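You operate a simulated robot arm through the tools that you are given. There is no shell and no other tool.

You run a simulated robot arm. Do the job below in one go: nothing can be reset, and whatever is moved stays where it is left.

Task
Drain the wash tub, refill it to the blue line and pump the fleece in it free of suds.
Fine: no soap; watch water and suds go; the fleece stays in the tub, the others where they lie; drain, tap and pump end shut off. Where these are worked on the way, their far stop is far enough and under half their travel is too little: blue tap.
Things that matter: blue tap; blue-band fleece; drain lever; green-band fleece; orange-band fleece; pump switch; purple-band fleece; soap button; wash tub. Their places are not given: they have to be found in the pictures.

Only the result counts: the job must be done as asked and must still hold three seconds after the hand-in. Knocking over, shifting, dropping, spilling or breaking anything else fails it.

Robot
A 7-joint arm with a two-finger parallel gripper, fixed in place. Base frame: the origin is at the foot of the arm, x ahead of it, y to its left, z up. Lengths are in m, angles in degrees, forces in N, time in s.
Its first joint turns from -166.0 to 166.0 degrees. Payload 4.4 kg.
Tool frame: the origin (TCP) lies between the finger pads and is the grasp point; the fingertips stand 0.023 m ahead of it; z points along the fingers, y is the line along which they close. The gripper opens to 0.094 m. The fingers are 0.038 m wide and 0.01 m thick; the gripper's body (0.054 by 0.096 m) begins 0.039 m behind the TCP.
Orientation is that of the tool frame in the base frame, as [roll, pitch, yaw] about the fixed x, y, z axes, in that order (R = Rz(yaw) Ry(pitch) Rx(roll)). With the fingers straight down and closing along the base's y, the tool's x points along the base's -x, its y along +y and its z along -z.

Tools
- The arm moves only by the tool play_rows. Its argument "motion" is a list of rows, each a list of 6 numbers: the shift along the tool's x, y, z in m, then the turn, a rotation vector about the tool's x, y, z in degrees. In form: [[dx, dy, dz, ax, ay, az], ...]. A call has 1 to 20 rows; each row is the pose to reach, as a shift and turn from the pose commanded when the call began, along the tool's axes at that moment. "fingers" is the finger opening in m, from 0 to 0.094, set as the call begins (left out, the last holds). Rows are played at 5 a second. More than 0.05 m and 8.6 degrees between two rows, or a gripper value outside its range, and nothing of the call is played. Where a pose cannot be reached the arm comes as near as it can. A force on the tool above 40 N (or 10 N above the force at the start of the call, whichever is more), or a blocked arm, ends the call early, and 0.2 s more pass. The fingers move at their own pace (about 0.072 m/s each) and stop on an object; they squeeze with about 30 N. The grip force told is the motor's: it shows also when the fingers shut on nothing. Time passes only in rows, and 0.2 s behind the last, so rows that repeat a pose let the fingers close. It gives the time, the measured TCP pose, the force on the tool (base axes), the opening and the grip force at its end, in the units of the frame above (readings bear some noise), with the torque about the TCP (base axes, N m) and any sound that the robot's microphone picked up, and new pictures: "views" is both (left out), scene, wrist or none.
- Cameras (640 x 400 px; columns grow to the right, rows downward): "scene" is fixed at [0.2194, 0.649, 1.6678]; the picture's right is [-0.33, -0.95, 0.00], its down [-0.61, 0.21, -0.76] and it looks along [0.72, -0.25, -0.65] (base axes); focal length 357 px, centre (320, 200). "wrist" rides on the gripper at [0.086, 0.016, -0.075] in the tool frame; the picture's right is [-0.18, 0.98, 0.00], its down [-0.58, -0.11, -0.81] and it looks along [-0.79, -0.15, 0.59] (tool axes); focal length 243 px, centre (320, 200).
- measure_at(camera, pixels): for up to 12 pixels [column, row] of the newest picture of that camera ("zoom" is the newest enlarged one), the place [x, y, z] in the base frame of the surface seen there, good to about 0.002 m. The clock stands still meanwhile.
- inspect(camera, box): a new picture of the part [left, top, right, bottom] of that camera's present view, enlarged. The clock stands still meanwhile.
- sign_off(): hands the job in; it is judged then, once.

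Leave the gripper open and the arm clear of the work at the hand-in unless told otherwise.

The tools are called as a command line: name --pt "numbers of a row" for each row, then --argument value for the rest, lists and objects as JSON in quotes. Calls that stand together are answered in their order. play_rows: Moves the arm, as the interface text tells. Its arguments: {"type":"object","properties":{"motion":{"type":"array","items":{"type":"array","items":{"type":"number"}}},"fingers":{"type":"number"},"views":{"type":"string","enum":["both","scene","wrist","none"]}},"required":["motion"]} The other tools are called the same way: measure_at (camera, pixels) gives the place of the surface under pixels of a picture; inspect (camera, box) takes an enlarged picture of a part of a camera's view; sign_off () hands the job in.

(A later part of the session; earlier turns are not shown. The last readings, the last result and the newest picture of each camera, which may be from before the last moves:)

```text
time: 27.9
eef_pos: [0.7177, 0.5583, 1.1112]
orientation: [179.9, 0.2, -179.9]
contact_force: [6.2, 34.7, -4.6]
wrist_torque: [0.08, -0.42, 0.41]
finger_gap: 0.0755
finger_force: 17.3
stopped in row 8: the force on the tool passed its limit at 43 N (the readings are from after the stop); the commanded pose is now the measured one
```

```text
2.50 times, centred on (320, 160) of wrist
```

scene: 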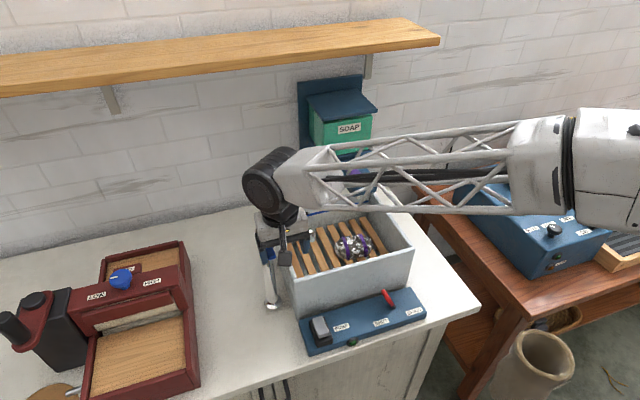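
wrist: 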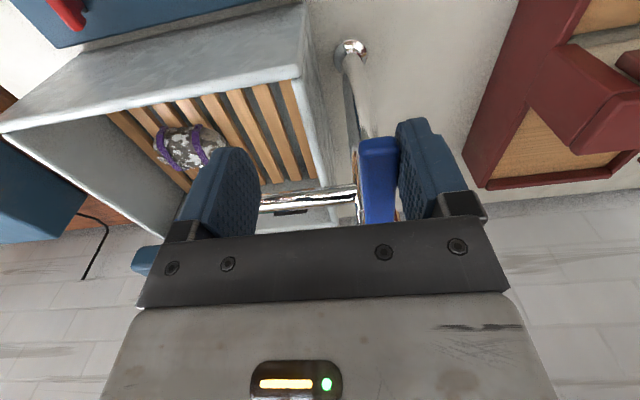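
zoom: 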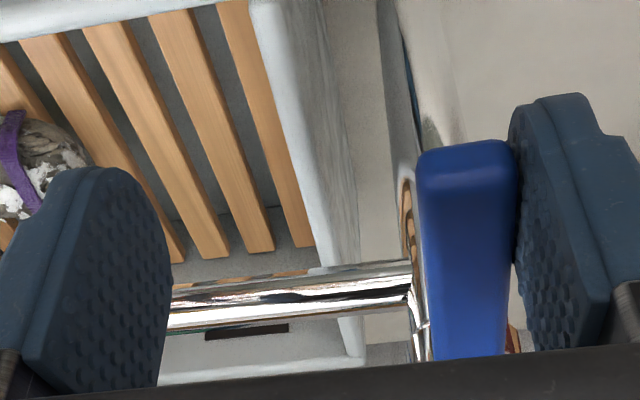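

Toward -y the handle is solidly blocked (43 N), so that is its shut stop. I'll re-centre on it, narrow the finger gap, and turn it the other way, toward +y. The hand will follow an arc about the post at (0.785,0.587), starting with about 32°.

play_rows --pt "0 0.015 0 0 0 0" --pt "0 0.0287 0 0 0 0" --pt "-0.0007 0.038 0 0 0 8" --pt "-0.0026 0.0472 0 0 0 16" --pt "-0.0058 0.056 0 0 0 24" --pt "-0.0102 0.0642 0 0 0 32" --fingers 0.036

inspect --camera "wrist" --box '[200, 80, 440, 240]'

inspect --camera "scene" --box '[240, 190, 420, 320]'

```text
time: 29.3
eef_pos: [0.7283, 0.621, 1.1124]
orientation: [179.9, 0.0, 148.0]
contact_force: [0.0, 0.2, -0.1]
wrist_torque: [-0.01, -0.02, -0.02]
finger_gap: 0.0359
finger_force: 0.2
```

scene: 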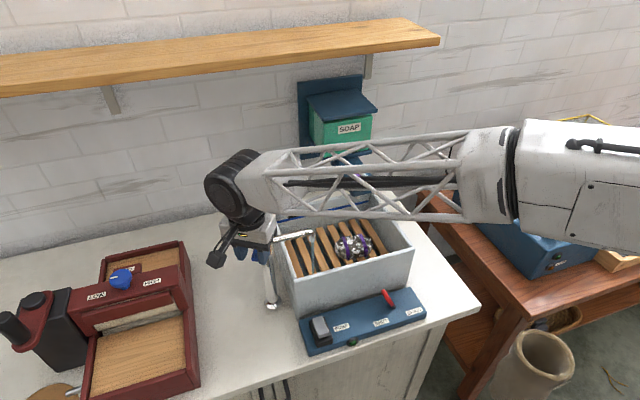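
wrist: 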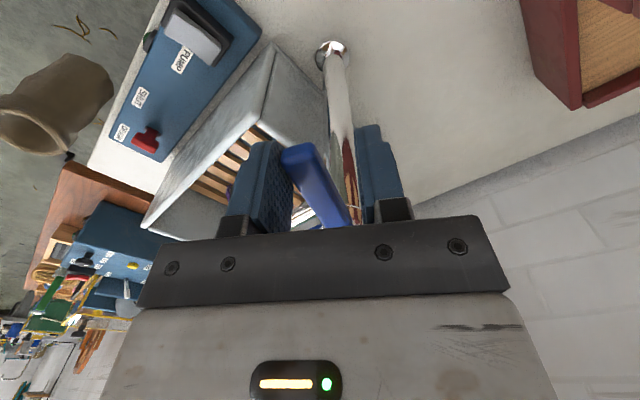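

```text
2.50 times, centred on (320, 160) of wrist
```

zoom: 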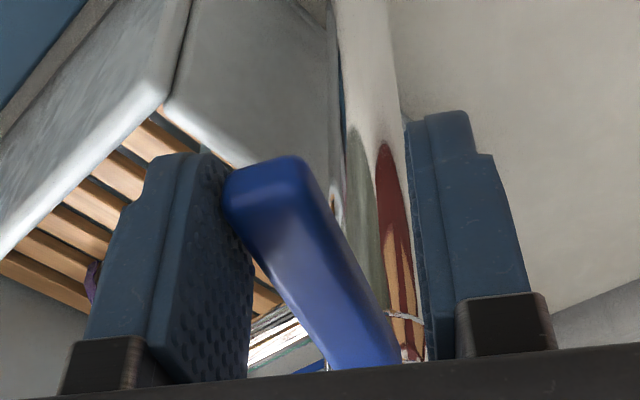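

```text
3.08 times, centred on (330, 255) of scene
```

zoom: 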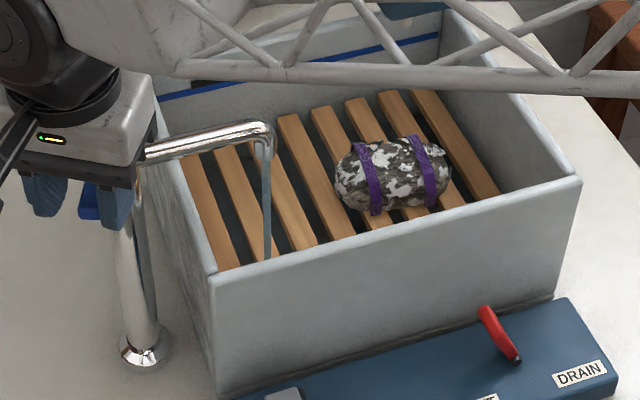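

Water is now running from the spout, so +y opens the tap. I'll narrow the gap a little for less slack and continue along the arc to open it further.

play_rows --pt "-0.0007 0.0093 0 0 0 8" --pt "-0.0026 0.0185 0 0 0 16" --pt "-0.0058 0.0273 0 0 0 24" --pt "-0.0102 0.0355 0 0 0 32" --fingers 0.022

inspect --camera "wrist" --box '[200, 80, 440, 240]'

inspect --camera "scene" --box '[240, 190, 420, 320]'

```text
time: 30.3
eef_pos: [0.7556, 0.6457, 1.1136]
orientation: [179.9, -0.1, 115.9]
contact_force: [-0.3, -0.3, 0.1]
wrist_torque: [-0.01, 0.03, 0.0]
finger_gap: 0.022
finger_force: 0.0
```

scene: 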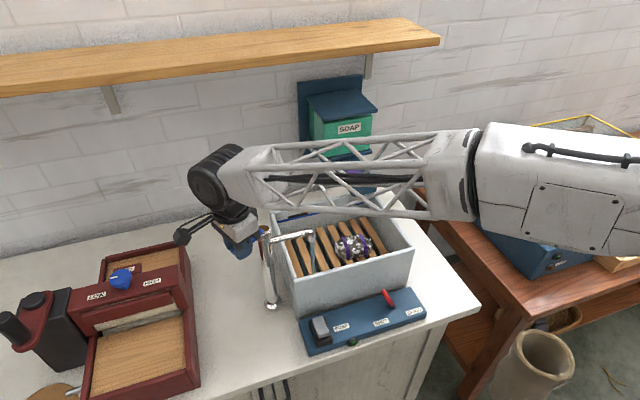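
wrist: 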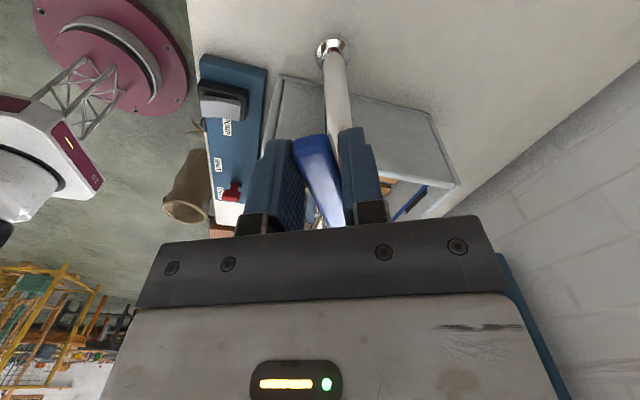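

```text
2.50 times, centred on (320, 160) of wrist
```

zoom: 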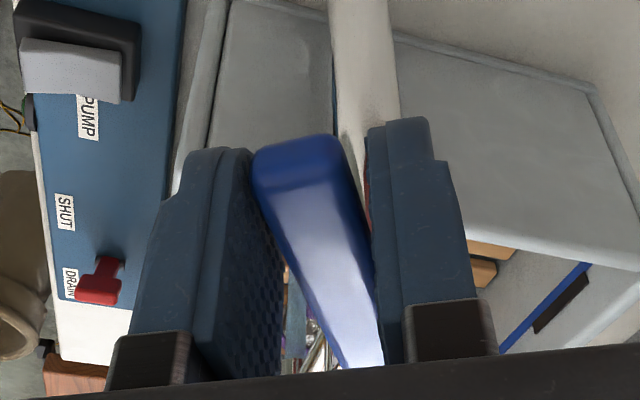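

```text
3.08 times, centred on (330, 255) of scene
```

zoom: 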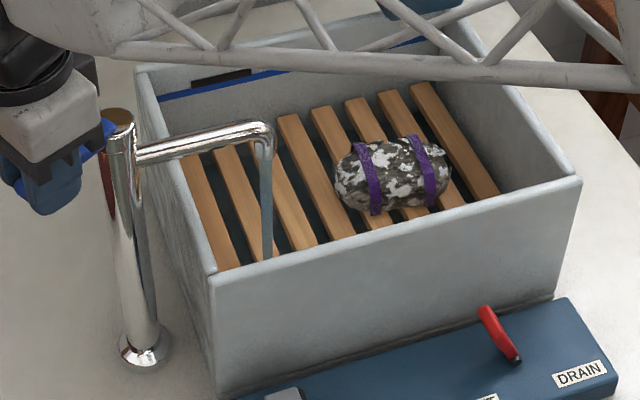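

The handle is at roughly 55° and water is flowing. I'll turn a little more to be sure it is past half and to feel for the far stop.

play_rows --pt "-0.0007 0.0093 0 0 0 8" --pt "-0.0026 0.0185 0 0 0 16" --pt "-0.0046 0.024 0 0 0 21"

inspect --camera "wrist" --box '[200, 80, 440, 240]'

inspect --camera "scene" --box '[240, 190, 420, 320]'

```text
time: 31.1
eef_pos: [0.7798, 0.6521, 1.1133]
orientation: [179.9, -0.1, 95.0]
contact_force: [0.5, -0.5, 0.0]
wrist_torque: [0.01, -0.03, -0.03]
finger_gap: 0.0221
finger_force: 0.0
```

scene: 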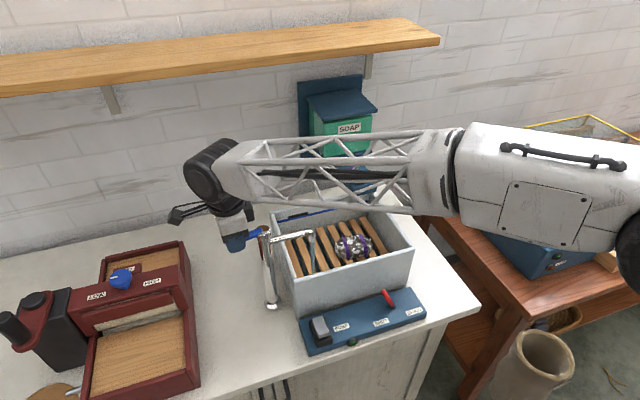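
wrist: 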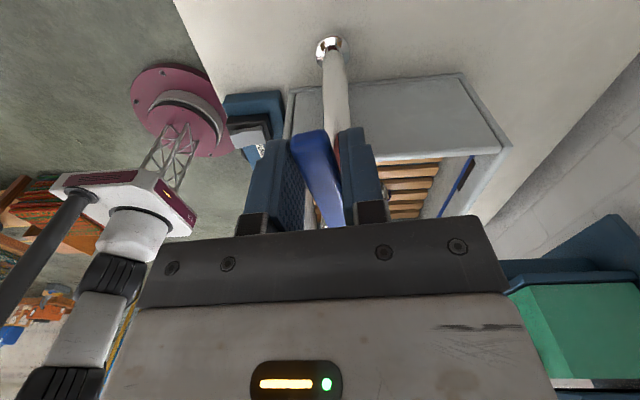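

```text
2.50 times, centred on (320, 160) of wrist
```

zoom: 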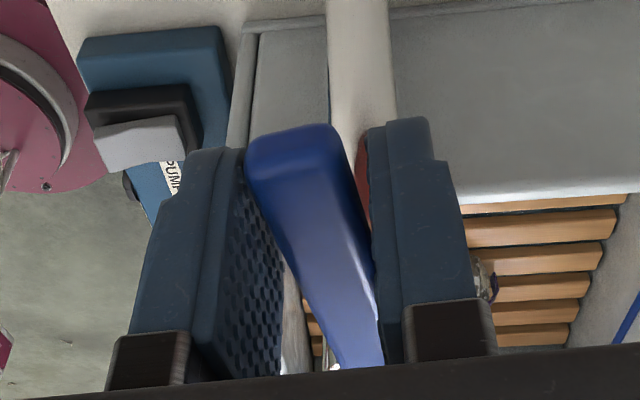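

```text
3.08 times, centred on (330, 255) of scene
```

zoom: 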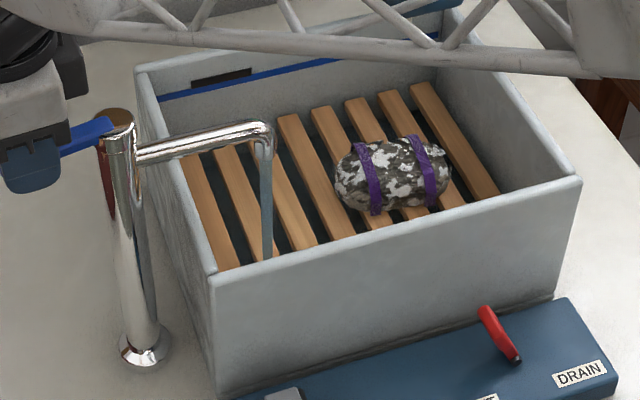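

The handle is at about 75° with no stop felt. I'll continue a bit more to find the far stop.

play_rows --pt "-0.0007 0.0093 0 0 0 8" --pt "-0.0026 0.0185 0 0 0 16" --pt "-0.0058 0.0273 0 0 0 24"

inspect --camera "wrist" --box '[200, 80, 440, 240]'

inspect --camera "scene" --box '[240, 190, 420, 320]'

```text
time: 31.7
eef_pos: [0.7886, 0.6547, 1.1121]
orientation: [-179.7, 0.2, 80.8]
contact_force: [-37.1, 13.9, -2.3]
wrist_torque: [0.28, -0.25, 0.14]
finger_gap: 0.0481
finger_force: 30.8
stopped in row 3: the force on the tool passed its limit at 114 N (the readings are from after the stop); the commanded pose is now the measured one
```

scene: 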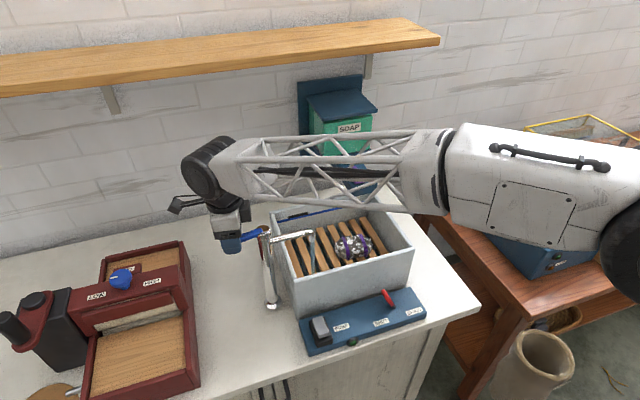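
wrist: 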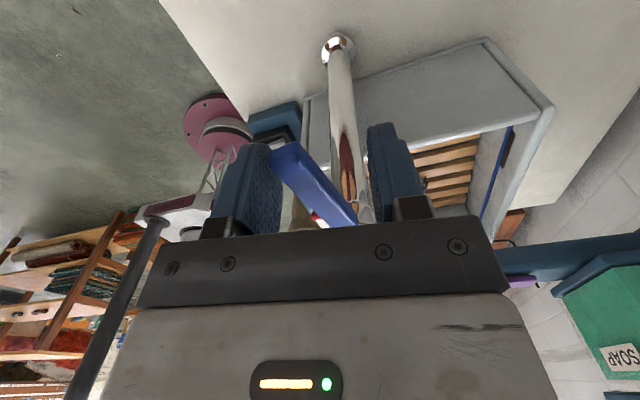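

```text
2.50 times, centred on (320, 160) of wrist
```

zoom: 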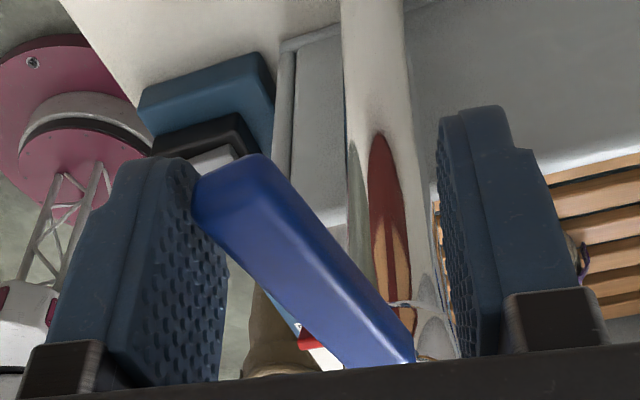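

```text
3.08 times, centred on (330, 255) of scene
```

zoom: 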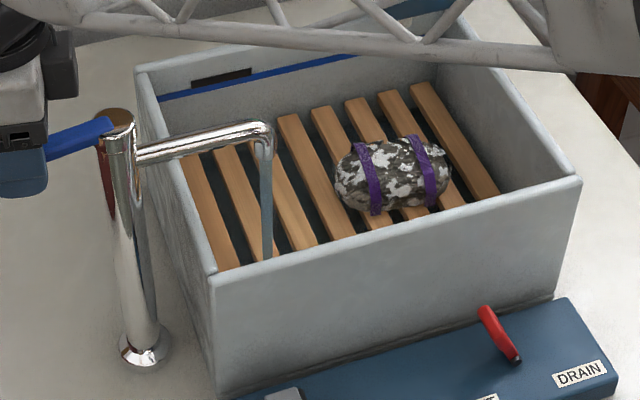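

The far stop is reached (finger pushed open, handle at about 78°), so the tap is fully open. I'll ease the hand back so it doesn't press on the handle, keep straddling with some slack, and watch the level.

play_rows --pt "-0.001 -0.006 0 0 0 -8" --pt "-0.0035 -0.0125 0 0 0 -16" --pt "-0.0041 -0.0147 0 0 0 -19" --pt "-0.0041 -0.0147 0 0 0 -19" --pt "-0.0041 -0.0147 0 0 0 -19" --fingers 0.036

inspect --camera "wrist" --box '[200, 80, 440, 240]'

inspect --camera "scene" --box '[240, 190, 420, 320]'

```text
time: 32.9
eef_pos: [0.7772, 0.6514, 1.1109]
orientation: [-179.9, -0.1, 99.8]
contact_force: [-0.6, -0.7, -0.4]
wrist_torque: [-0.01, 0.0, 0.02]
finger_gap: 0.036
finger_force: 0.0
```

scene: 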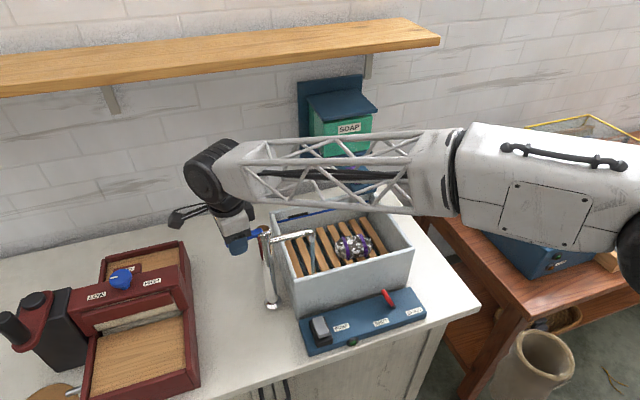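
wrist: 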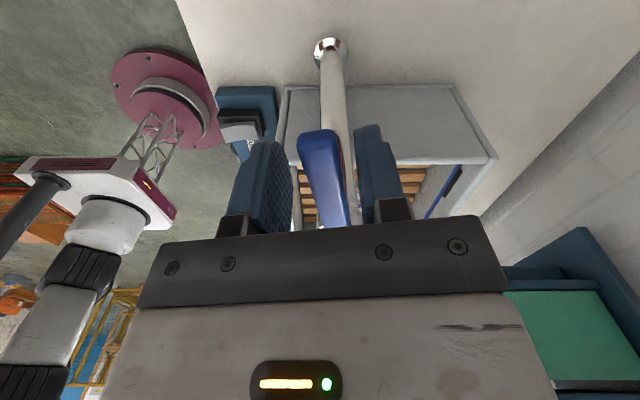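

```text
2.50 times, centred on (320, 160) of wrist
```

zoom: 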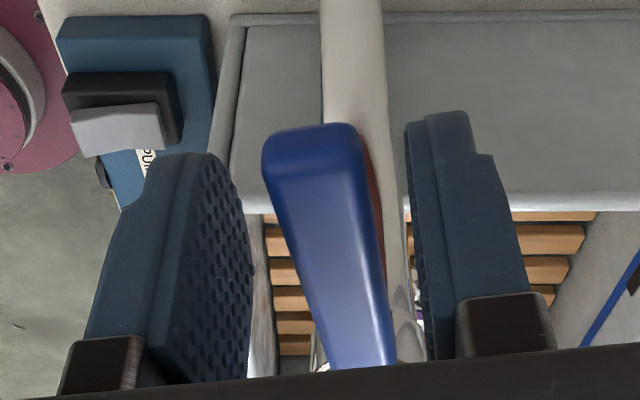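

```text
3.08 times, centred on (330, 255) of scene
```

zoom: 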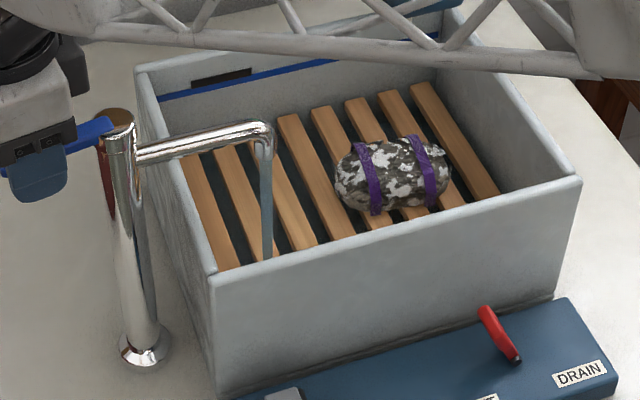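

The handle sits freely between the fingers with the tap open. I'll wait about 2 s and check the level.

play_rows --pt "0 0 0 0 0 0" --pt "0 0 0 0 0 0" --pt "0 0 0 0 0 0" --pt "0 0 0 0 0 0" --pt "0 0 0 0 0 0" --pt "0 0 0 0 0 0" --pt "0 0 0 0 0 0" --pt "0 0 0 0 0 0" --pt "0 0 0 0 0 0" --pt "0 0 0 0 0 0" --views "scene"

inspect --camera "scene" --box '[260, 190, 420, 290]'

measure_at --camera "zoom" --pixels '[[240, 240], [280, 260], [330, 235], [120, 112], [200, 92], [150, 130], [160, 190], [140, 90]]'

```text
time: 35.1
eef_pos: [0.7769, 0.6507, 1.1123]
orientation: [-179.8, -0.1, 99.7]
contact_force: [0.1, 0.2, -0.6]
wrist_torque: [0.01, 0.0, -0.02]
finger_gap: 0.0359
finger_force: 0.0
```

scene: 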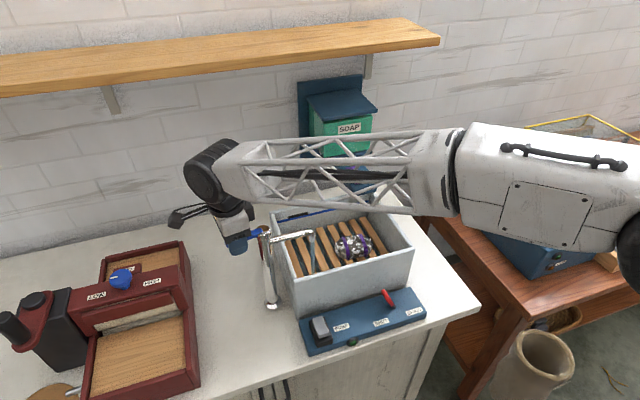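

```text
4.00 times, centred on (340, 240) of scene
```

zoom: 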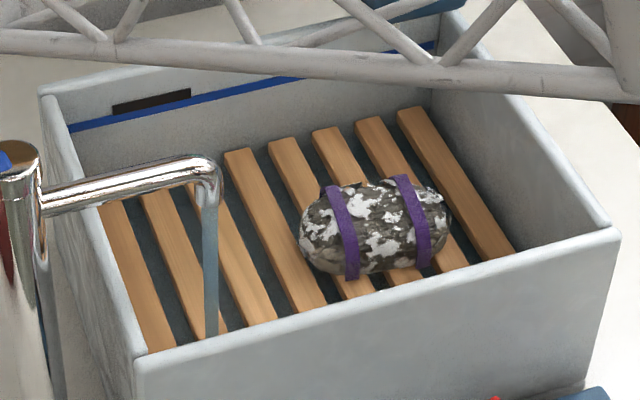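

```text
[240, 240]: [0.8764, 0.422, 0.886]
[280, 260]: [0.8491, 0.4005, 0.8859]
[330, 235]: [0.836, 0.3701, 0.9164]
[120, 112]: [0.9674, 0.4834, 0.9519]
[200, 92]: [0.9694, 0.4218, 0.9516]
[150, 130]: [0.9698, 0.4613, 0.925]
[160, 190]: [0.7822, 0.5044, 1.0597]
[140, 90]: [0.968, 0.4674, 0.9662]
```

The line is at z≈0.952 and the slat tops at 0.886; water hasn't covered the slats yet. I'll wait about 4 s more.

play_rows --pt "0 0 0 0 0 0" --pt "0 0 0 0 0 0" --pt "0 0 0 0 0 0" --pt "0 0 0 0 0 0" --pt "0 0 0 0 0 0" --pt "0 0 0 0 0 0" --pt "0 0 0 0 0 0" --pt "0 0 0 0 0 0" --pt "0 0 0 0 0 0" --pt "0 0 0 0 0 0" --pt "0 0 0 0 0 0" --pt "0 0 0 0 0 0" --pt "0 0 0 0 0 0" --pt "0 0 0 0 0 0" --pt "0 0 0 0 0 0" --pt "0 0 0 0 0 0" --views "scene"

inspect --camera "scene" --box '[260, 190, 420, 290]'

measure_at --camera "zoom" --pixels '[[240, 240], [280, 300], [180, 230], [260, 220], [130, 170], [400, 160], [290, 150], [270, 290]]'

```text
time: 38.5
eef_pos: [0.7777, 0.6504, 1.1112]
orientation: [-179.8, 0.0, 99.7]
contact_force: [0.8, -0.8, 0.6]
wrist_torque: [-0.02, 0.0, 0.0]
finger_gap: 0.0359
finger_force: 0.1
```

scene: 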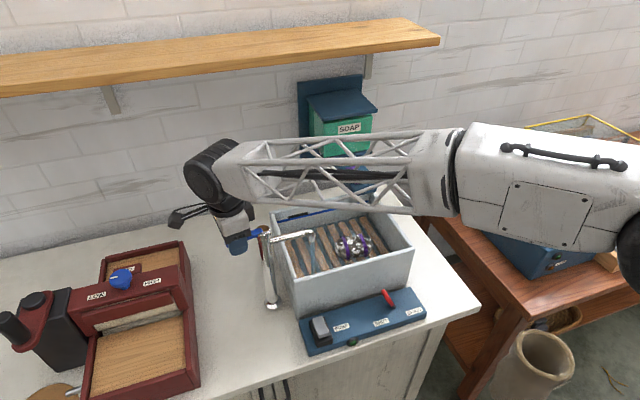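

```text
4.00 times, centred on (340, 240) of scene
```

zoom: 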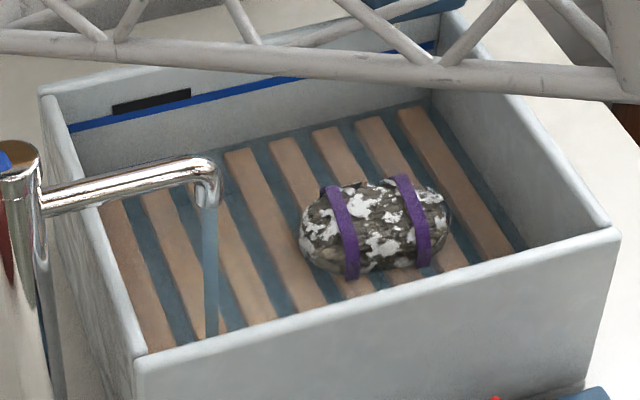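

```text
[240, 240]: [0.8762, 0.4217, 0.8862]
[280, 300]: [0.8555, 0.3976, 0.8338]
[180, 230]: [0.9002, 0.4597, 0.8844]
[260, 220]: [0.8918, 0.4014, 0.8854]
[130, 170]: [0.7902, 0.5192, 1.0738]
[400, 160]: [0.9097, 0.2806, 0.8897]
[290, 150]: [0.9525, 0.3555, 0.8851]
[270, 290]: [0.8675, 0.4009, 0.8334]
```

Water now just covers the slats (z≈0.89 after about 9 s), so the line needs roughly 8–9 s more. I'll wait 3 s and look again.

play_rows --pt "0 0 0 0 0 0" --pt "0 0 0 0 0 0" --pt "0 0 0 0 0 0" --pt "0 0 0 0 0 0" --pt "0 0 0 0 0 0" --pt "0 0 0 0 0 0" --pt "0 0 0 0 0 0" --pt "0 0 0 0 0 0" --pt "0 0 0 0 0 0" --pt "0 0 0 0 0 0" --pt "0 0 0 0 0 0" --pt "0 0 0 0 0 0" --pt "0 0 0 0 0 0" --pt "0 0 0 0 0 0" --views "scene"

inspect --camera "scene" --box '[260, 190, 420, 290]'

```text
time: 41.5
eef_pos: [0.7777, 0.6517, 1.1103]
orientation: [-179.9, -0.2, 99.7]
contact_force: [0.5, -0.6, 0.5]
wrist_torque: [0.04, 0.0, -0.02]
finger_gap: 0.0362
finger_force: 0.1
```

scene: 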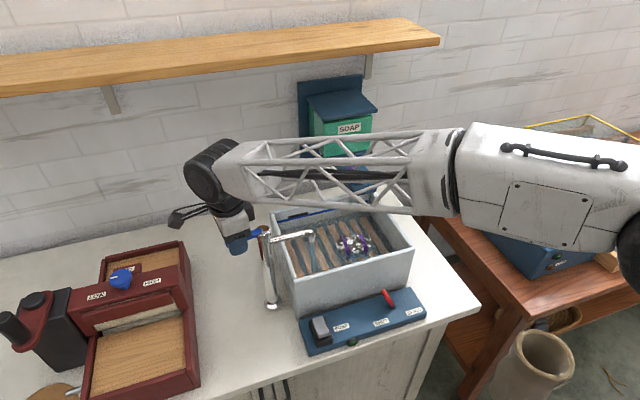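

```text
4.00 times, centred on (340, 240) of scene
```

zoom: 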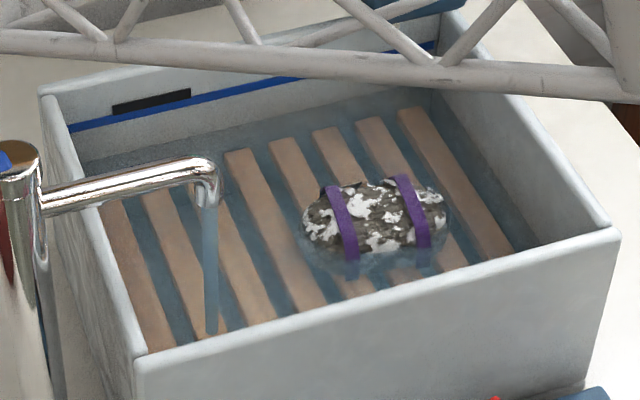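

I'll zoom tighter on the back wall to read the waterline against the blue line.

inspect --camera "scene" --box '[268, 203, 332, 243]'

```text
10.00 times, centred on (300, 223) of scene
```

zoom: 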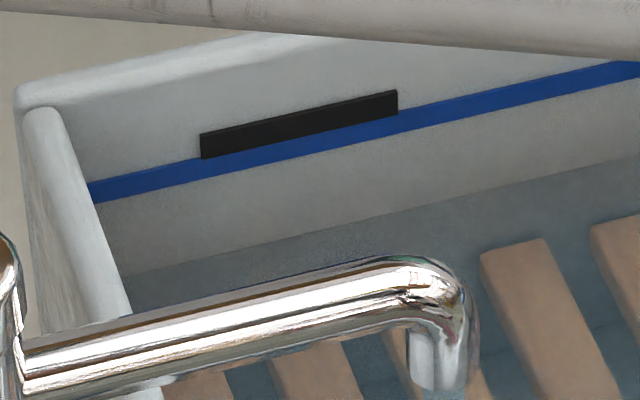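

The waterline is at row 208 and the blue line at row 120 at column 400, so it is about 38 mm below. I'll wait 1.6 s and measure the rate.

play_rows --pt "0 0 0 0 0 0" --pt "0 0 0 0 0 0" --pt "0 0 0 0 0 0" --pt "0 0 0 0 0 0" --pt "0 0 0 0 0 0" --pt "0 0 0 0 0 0" --pt "0 0 0 0 0 0" --views "none"

inspect --camera "scene" --box '[268, 203, 332, 243]'

```text
time: 43.1
eef_pos: [0.7775, 0.6507, 1.1111]
orientation: [-179.8, -0.1, 99.7]
contact_force: [0.3, 0.1, 0.7]
wrist_torque: [0.03, -0.03, -0.03]
finger_gap: 0.036
finger_force: 0.1
```

```text
10.00 times, centred on (300, 223) of scene
```

zoom: 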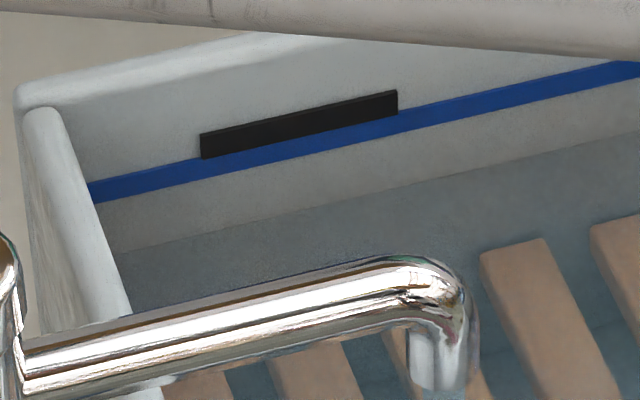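

The level is rising about 14 px/s, with 65 px to go (≈4.5 s). I'll wait 2.2 s and check once more before closing.

play_rows --pt "0 0 0 0 0 0" --pt "0 0 0 0 0 0" --pt "0 0 0 0 0 0" --pt "0 0 0 0 0 0" --pt "0 0 0 0 0 0" --pt "0 0 0 0 0 0" --pt "0 0 0 0 0 0" --pt "0 0 0 0 0 0" --pt "0 0 0 0 0 0" --pt "0 0 0 0 0 0" --views "wrist"

inspect --camera "scene" --box '[268, 203, 332, 243]'

```text
time: 45.3
eef_pos: [0.7781, 0.6512, 1.1108]
orientation: [-179.8, 0.0, 99.7]
contact_force: [0.1, -0.3, 0.0]
wrist_torque: [0.04, 0.01, 0.01]
finger_gap: 0.0358
finger_force: 0.1
```

wrist: 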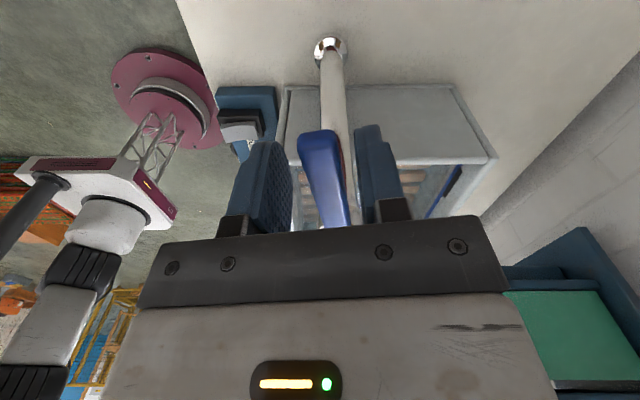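

```text
10.00 times, centred on (300, 223) of scene
```

zoom: 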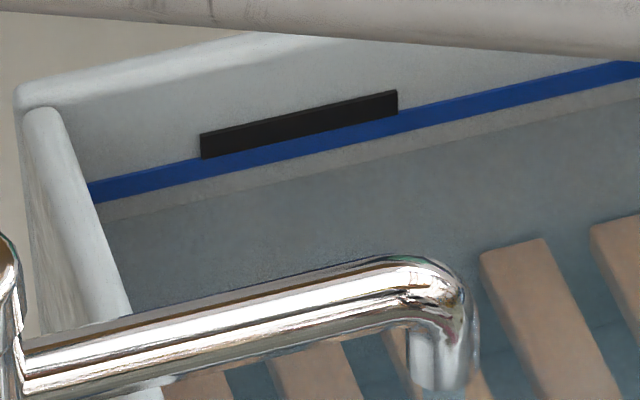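

The waterline is 33 px below the line centre (about 2.3 s). Closing takes about 2 s, so I'll hold 0.4 s and then swing the handle back along the arc to its shut stop.

play_rows --pt "0 0 0 0 0 0" --pt "0 0 0 0 0 0" --pt "-0.0006 -0.009 0 0 0 -8" --pt "-0.0025 -0.0179 0 0 0 -16" --pt "-0.0056 -0.0264 0 0 0 -24" --pt "-0.0099 -0.0344 0 0 0 -32" --pt "-0.0152 -0.0418 0 0 0 -40" --pt "-0.0215 -0.0483 0 0 0 -48" --pt "-0.0287 -0.0539 0 0 0 -56" --pt "-0.0365 -0.0584 0 0 0 -64" --pt "-0.0449 -0.0618 0 0 0 -72" --pt "-0.0537 -0.064 0 0 0 -80" --pt "-0.0596 -0.065 0 0 0 -80" --pt "-0.0655 -0.066 0 0 0 -80" --pt "-0.071 -0.067 0 0 0 -80" --fingers 0.024

inspect --camera "scene" --box '[268, 203, 332, 243]'

inspect --camera "wrist" --box '[200, 80, 440, 240]'

```text
time: 48.4
eef_pos: [0.7236, 0.5768, 1.1117]
orientation: [179.9, -0.1, 180.0]
contact_force: [7.8, 36.0, -6.6]
wrist_torque: [0.11, -0.26, 0.51]
finger_gap: 0.0395
finger_force: 17.2
stopped in row 15: the force on the tool passed its limit at 44 N (the readings are from after the stop); the commanded pose is now the measured one
```

scene: 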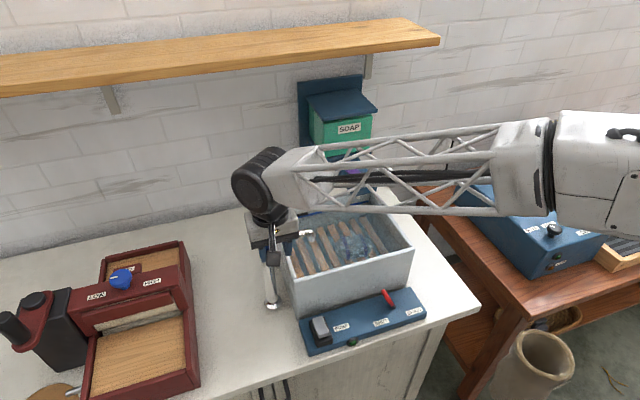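
wrist: 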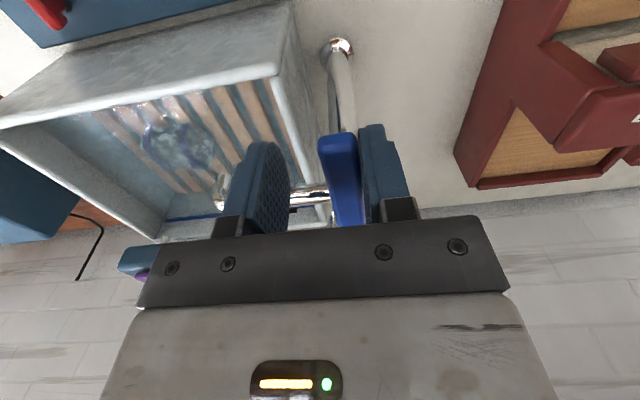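

```text
10.00 times, centred on (300, 223) of scene
```

zoom: 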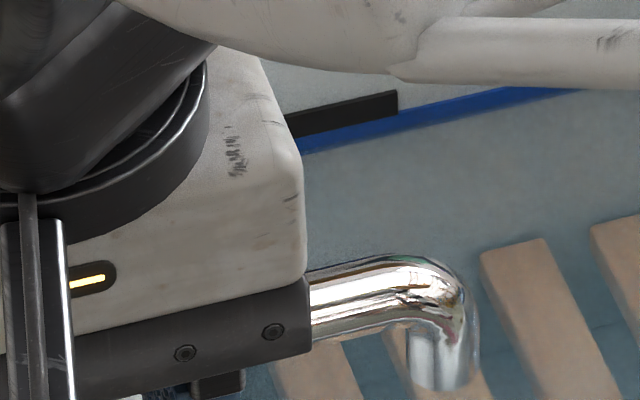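

```text
2.50 times, centred on (320, 160) of wrist
```

zoom: 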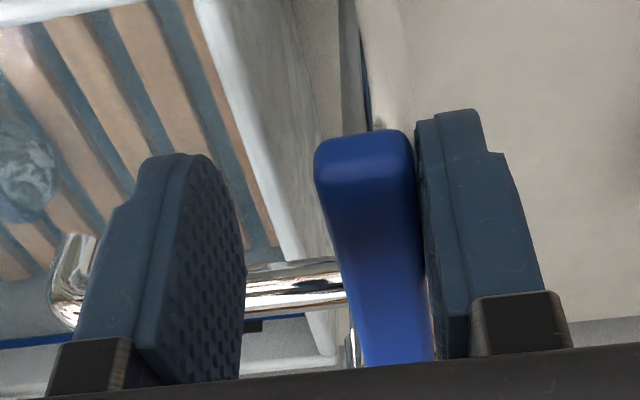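

The tap is pressed against its shut stop, the stream has stopped and the water is at the blue line. I'll relax the push, widen the fingers and lift straight up, away from the handle.

play_rows --pt "0 0.01 0 0 0 0" --pt "0 0.01 0 0 0 0" --pt "0 0.01 -0.02 0 0 0" --pt "0 0.01 -0.05 0 0 0" --pt "0.02 0.01 -0.08 0 0 0" --pt "0.05 0.0 -0.1 0 0 0" --pt "0.09 -0.01 -0.1 0 0 0" --pt "0.13 -0.02 -0.1 0 0 0" --pt "0.17 -0.03 -0.1 0 0 0" --pt "0.2 -0.04 -0.1 0 0 0" --pt "0.2 -0.04 -0.1 0 0 0" --fingers 0.06

inspect --camera "scene" --box '[268, 203, 332, 243]'

inspect --camera "scene" --box '[240, 190, 420, 320]'

```text
time: 50.8
eef_pos: [0.5227, 0.5356, 1.2127]
orientation: [180.0, -0.1, 179.9]
contact_force: [-0.1, 0.2, -0.4]
wrist_torque: [0.04, -0.01, 0.0]
finger_gap: 0.0599
finger_force: 0.1
```

scene: 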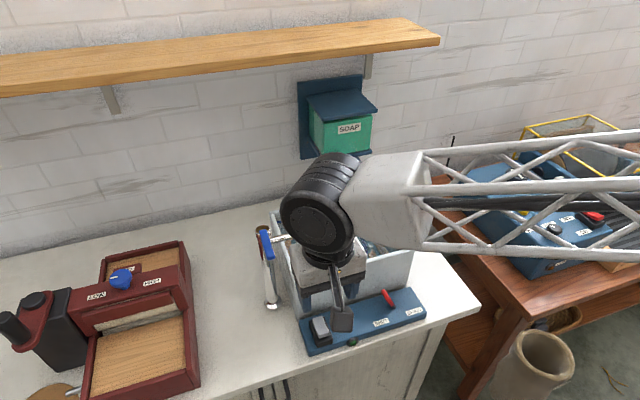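
wrist: 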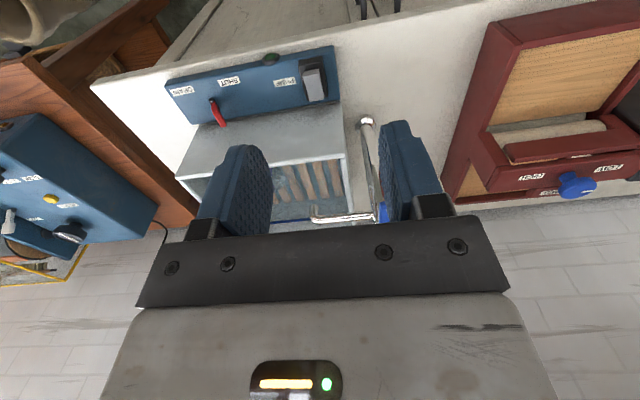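

```text
10.00 times, centred on (300, 223) of scene
```

zoom: 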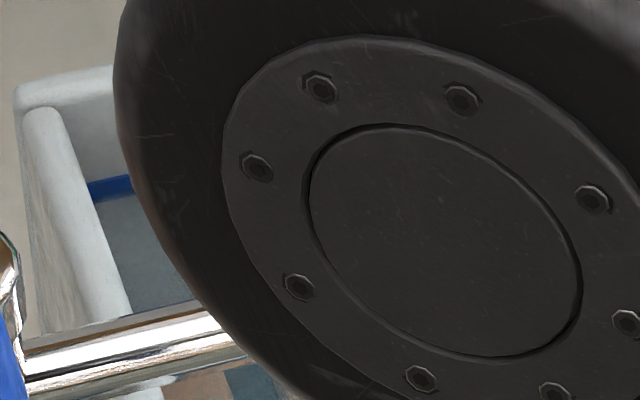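

```text
3.08 times, centred on (330, 255) of scene
```

zoom: 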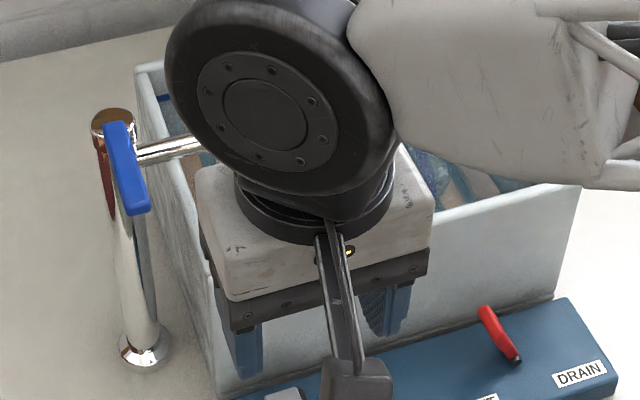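

The handle is back at its shut position. I'll close the fingers and go above the near half of the pump rocker at about (0.622,0.499), staying above it, and re-check the water level from there.

play_rows --pt "0 -0.01 0.035 0 0 0" --pt "-0.01 -0.02 0.07 0 0 0" --pt "-0.02 -0.03 0.105 0 0 0" --pt "-0.035 -0.0366 0.14 0 0 0" --pt "-0.055 -0.0366 0.17 0 0 0" --pt "-0.075 -0.0366 0.2 0 0 0" --pt "-0.0973 -0.0366 0.225 0 0 0" --pt "-0.0973 -0.0366 0.25 0 0 0" --pt "-0.0973 -0.0366 0.25 0 0 0" --fingers 0

inspect --camera "scene" --box '[240, 190, 420, 320]'

inspect --camera "scene" --box '[268, 203, 332, 243]'

inspect --camera "wrist" --box '[200, 0, 440, 240]'

```text
time: 52.8
eef_pos: [0.6208, 0.499, 0.9623]
orientation: [180.0, 0.0, 179.9]
contact_force: [1.4, -0.4, -0.1]
wrist_torque: [-0.02, 0.0, 0.0]
finger_gap: 0.0
finger_force: 29.9
```

scene: 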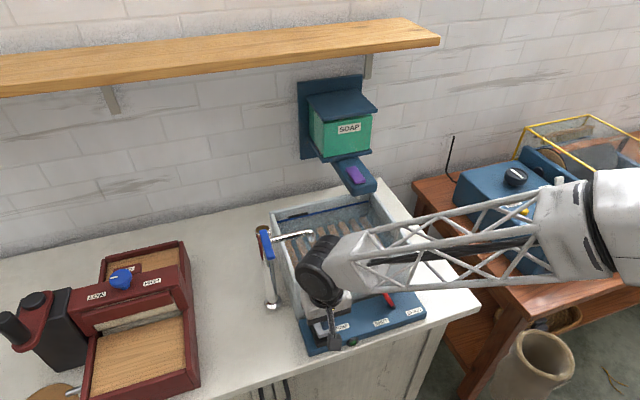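
wrist: 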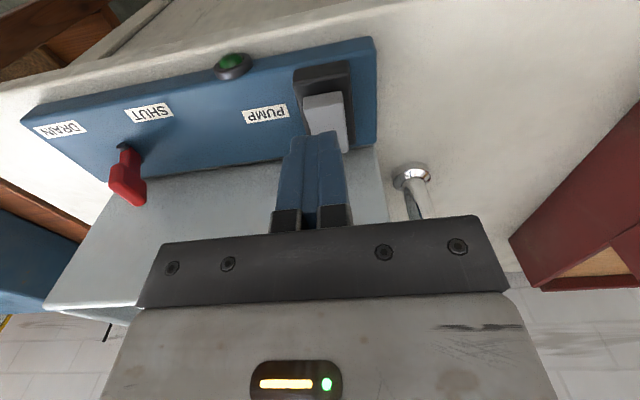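

```text
3.08 times, centred on (330, 255) of scene
```

zoom: 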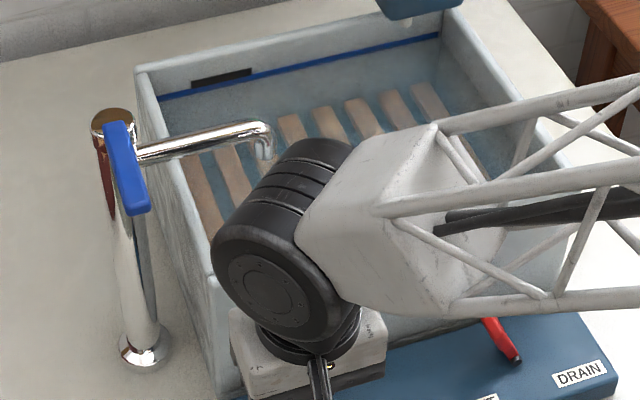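

```text
10.00 times, centred on (300, 223) of scene
```

zoom: 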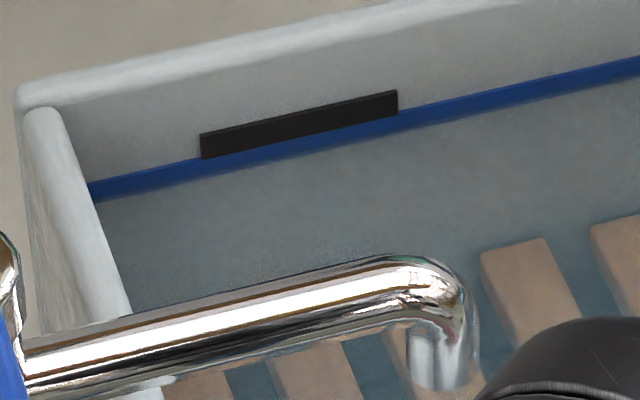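

```text
1.67 times, centred on (320, 120) of wrist
```

zoom: 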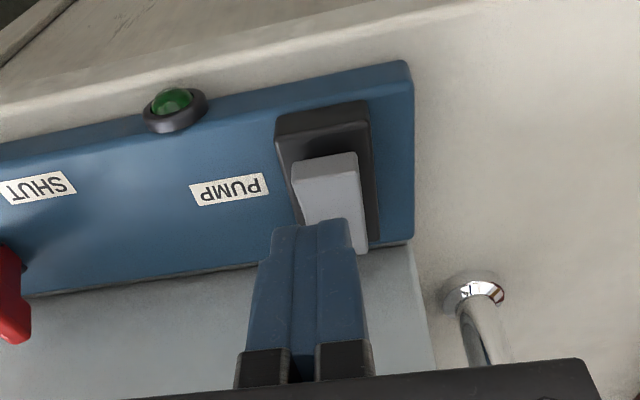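

The water sits within the blue line band. The rocker's near end is raised. I'll press the near half straight down in small steps.

play_rows --pt "-0.003 0 0.025 0 0 0" --pt "-0.003 0 0.045 0 0 0" --pt "-0.003 0 0.05 0 0 0" --pt "-0.003 0 0.054 0 0 0" --pt "-0.003 0 0.058 0 0 0" --pt "-0.003 0 0.062 0 0 0" --pt "-0.003 0 0.065 0 0 0"

inspect --camera "wrist" --box '[200, 0, 440, 240]'

inspect --camera "scene" --box '[240, 190, 440, 360]'

```text
time: 54.1
eef_pos: [0.622, 0.4994, 0.907]
orientation: [179.8, 0.0, 179.9]
contact_force: [-3.3, -0.9, 6.9]
wrist_torque: [-0.07, 0.06, -0.03]
finger_gap: 0.0002
finger_force: 30.1
stopped in row 6: the force on the tool passed its limit at 51 N (the readings are from after the stop); the commanded pose is now the measured one
```

scene: 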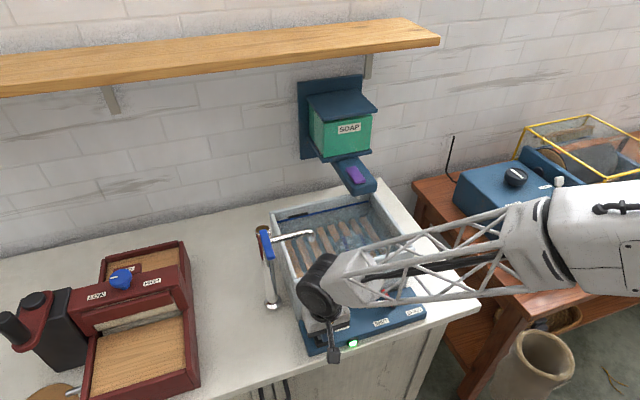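
wrist: 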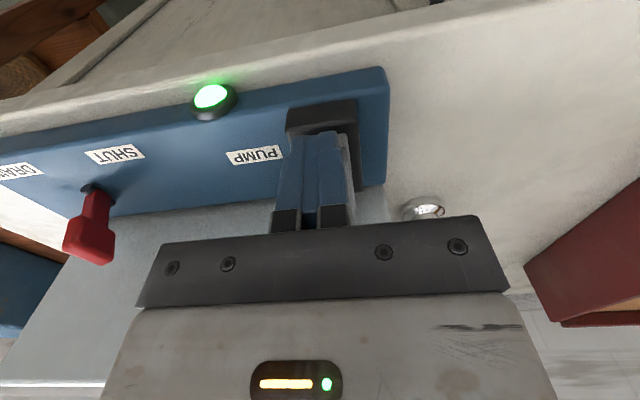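

```text
1.67 times, centred on (320, 120) of wrist
```

zoom: 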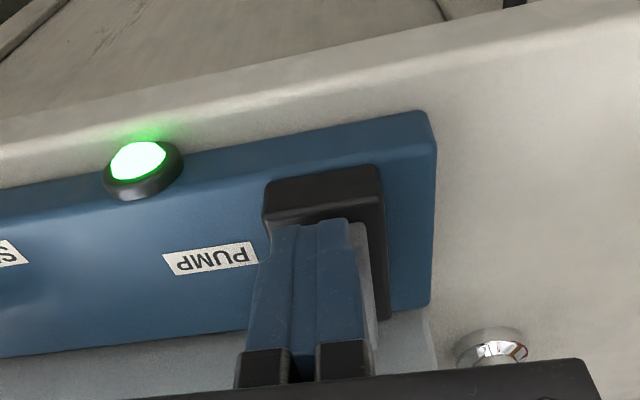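

```text
2.35 times, centred on (340, 275) of scene
```

zoom: 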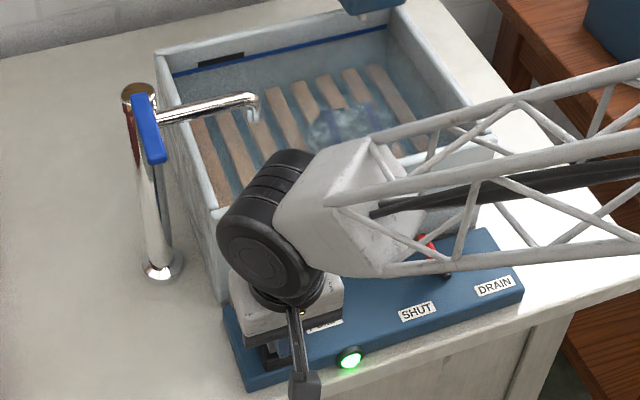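

The green lamp lit: the pump is on. I'll lift off and back away to see whether it stays latched and to watch the fleece.

play_rows --pt "0 0 -0.03 0 0 0" --pt "0.02 0 -0.06 0 0 0" --pt "0.06 -0.02 -0.07 0 0 0" --pt "0.1 -0.04 -0.07 0 0 0" --pt "0.13 -0.07 -0.06 0 0 0" --pt "0.14 -0.1 -0.05 0 0 0" --pt "0.14 -0.1 -0.05 0 0 0"

inspect --camera "scene" --box '[260, 190, 440, 350]'

inspect --camera "wrist" --box '[200, 0, 520, 240]'

```text
time: 55.7
eef_pos: [0.4821, 0.3987, 0.9548]
orientation: [179.8, 0.0, 179.9]
contact_force: [0.2, -0.3, -0.7]
wrist_torque: [0.0, 0.01, -0.02]
finger_gap: 0.0002
finger_force: 29.7
```

scene: 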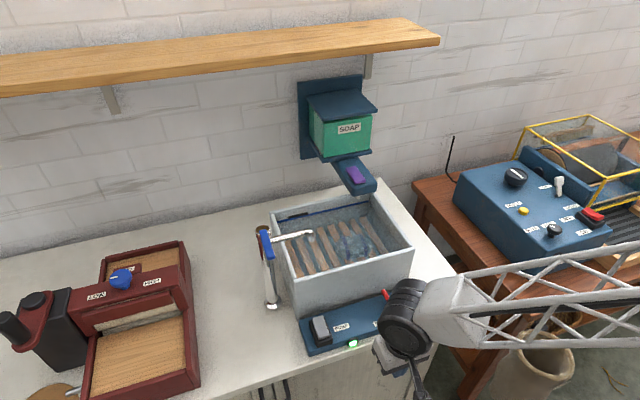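
wrist: 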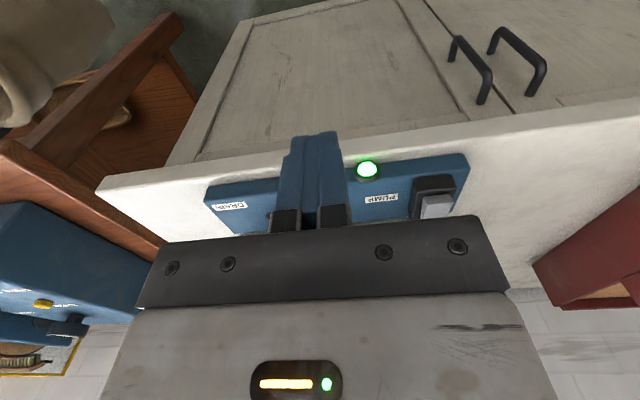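

```text
2.50 times, centred on (350, 270) of scene
```

zoom: 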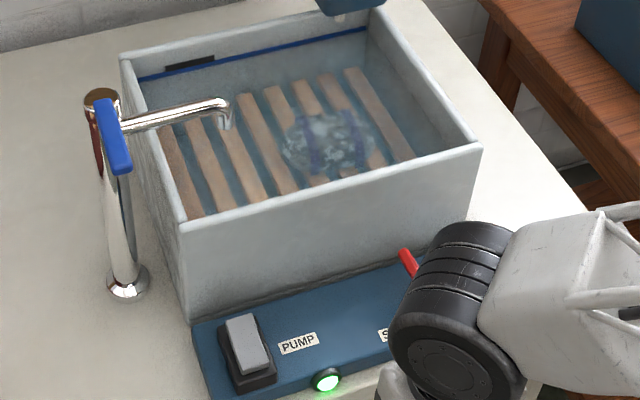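

```text
1.67 times, centred on (360, 120) of wrist
```

zoom: 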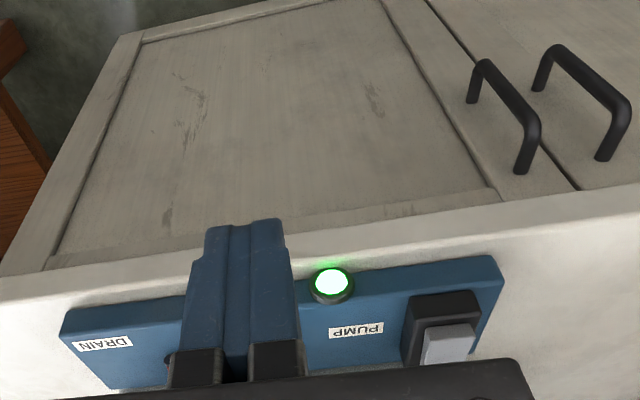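

The pump is latched on with the lamp lit. I'll wait about 3 s and check the fleece.

play_rows --pt "0 0 0 0 0 0" --pt "0 0 0 0 0 0" --pt "0 0 0 0 0 0" --pt "0 0 0 0 0 0" --pt "0 0 0 0 0 0" --pt "0 0 0 0 0 0" --pt "0 0 0 0 0 0" --pt "0 0 0 0 0 0" --pt "0 0 0 0 0 0" --pt "0 0 0 0 0 0" --pt "0 0 0 0 0 0" --pt "0 0 0 0 0 0" --pt "0 0 0 0 0 0" --pt "0 0 0 0 0 0" --views "scene"

inspect --camera "scene" --box '[300, 210, 420, 290]'

inspect --camera "scene" --box '[268, 203, 332, 243]'

```text
time: 58.7
eef_pos: [0.4833, 0.3988, 0.955]
orientation: [179.9, 0.0, 179.9]
contact_force: [0.6, 0.1, -0.3]
wrist_torque: [-0.01, -0.01, 0.02]
finger_gap: 0.0002
finger_force: 29.6
```

scene: 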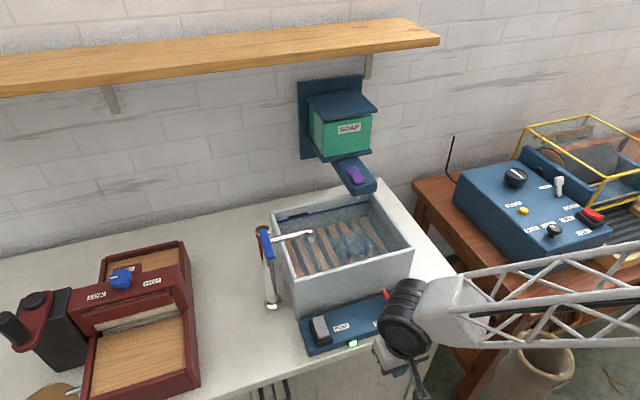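

```text
5.00 times, centred on (360, 250) of scene
```

zoom: 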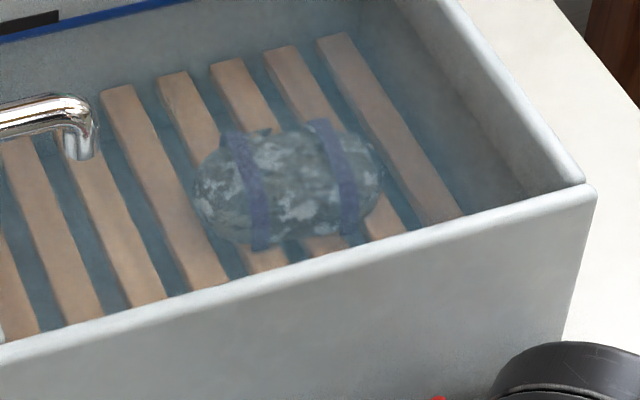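

```text
10.00 times, centred on (300, 223) of scene
```

zoom: 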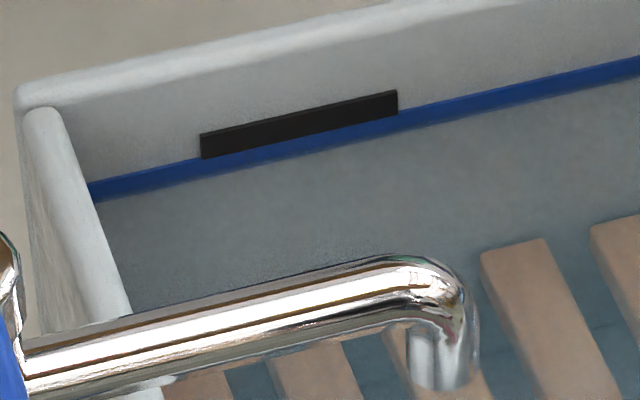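

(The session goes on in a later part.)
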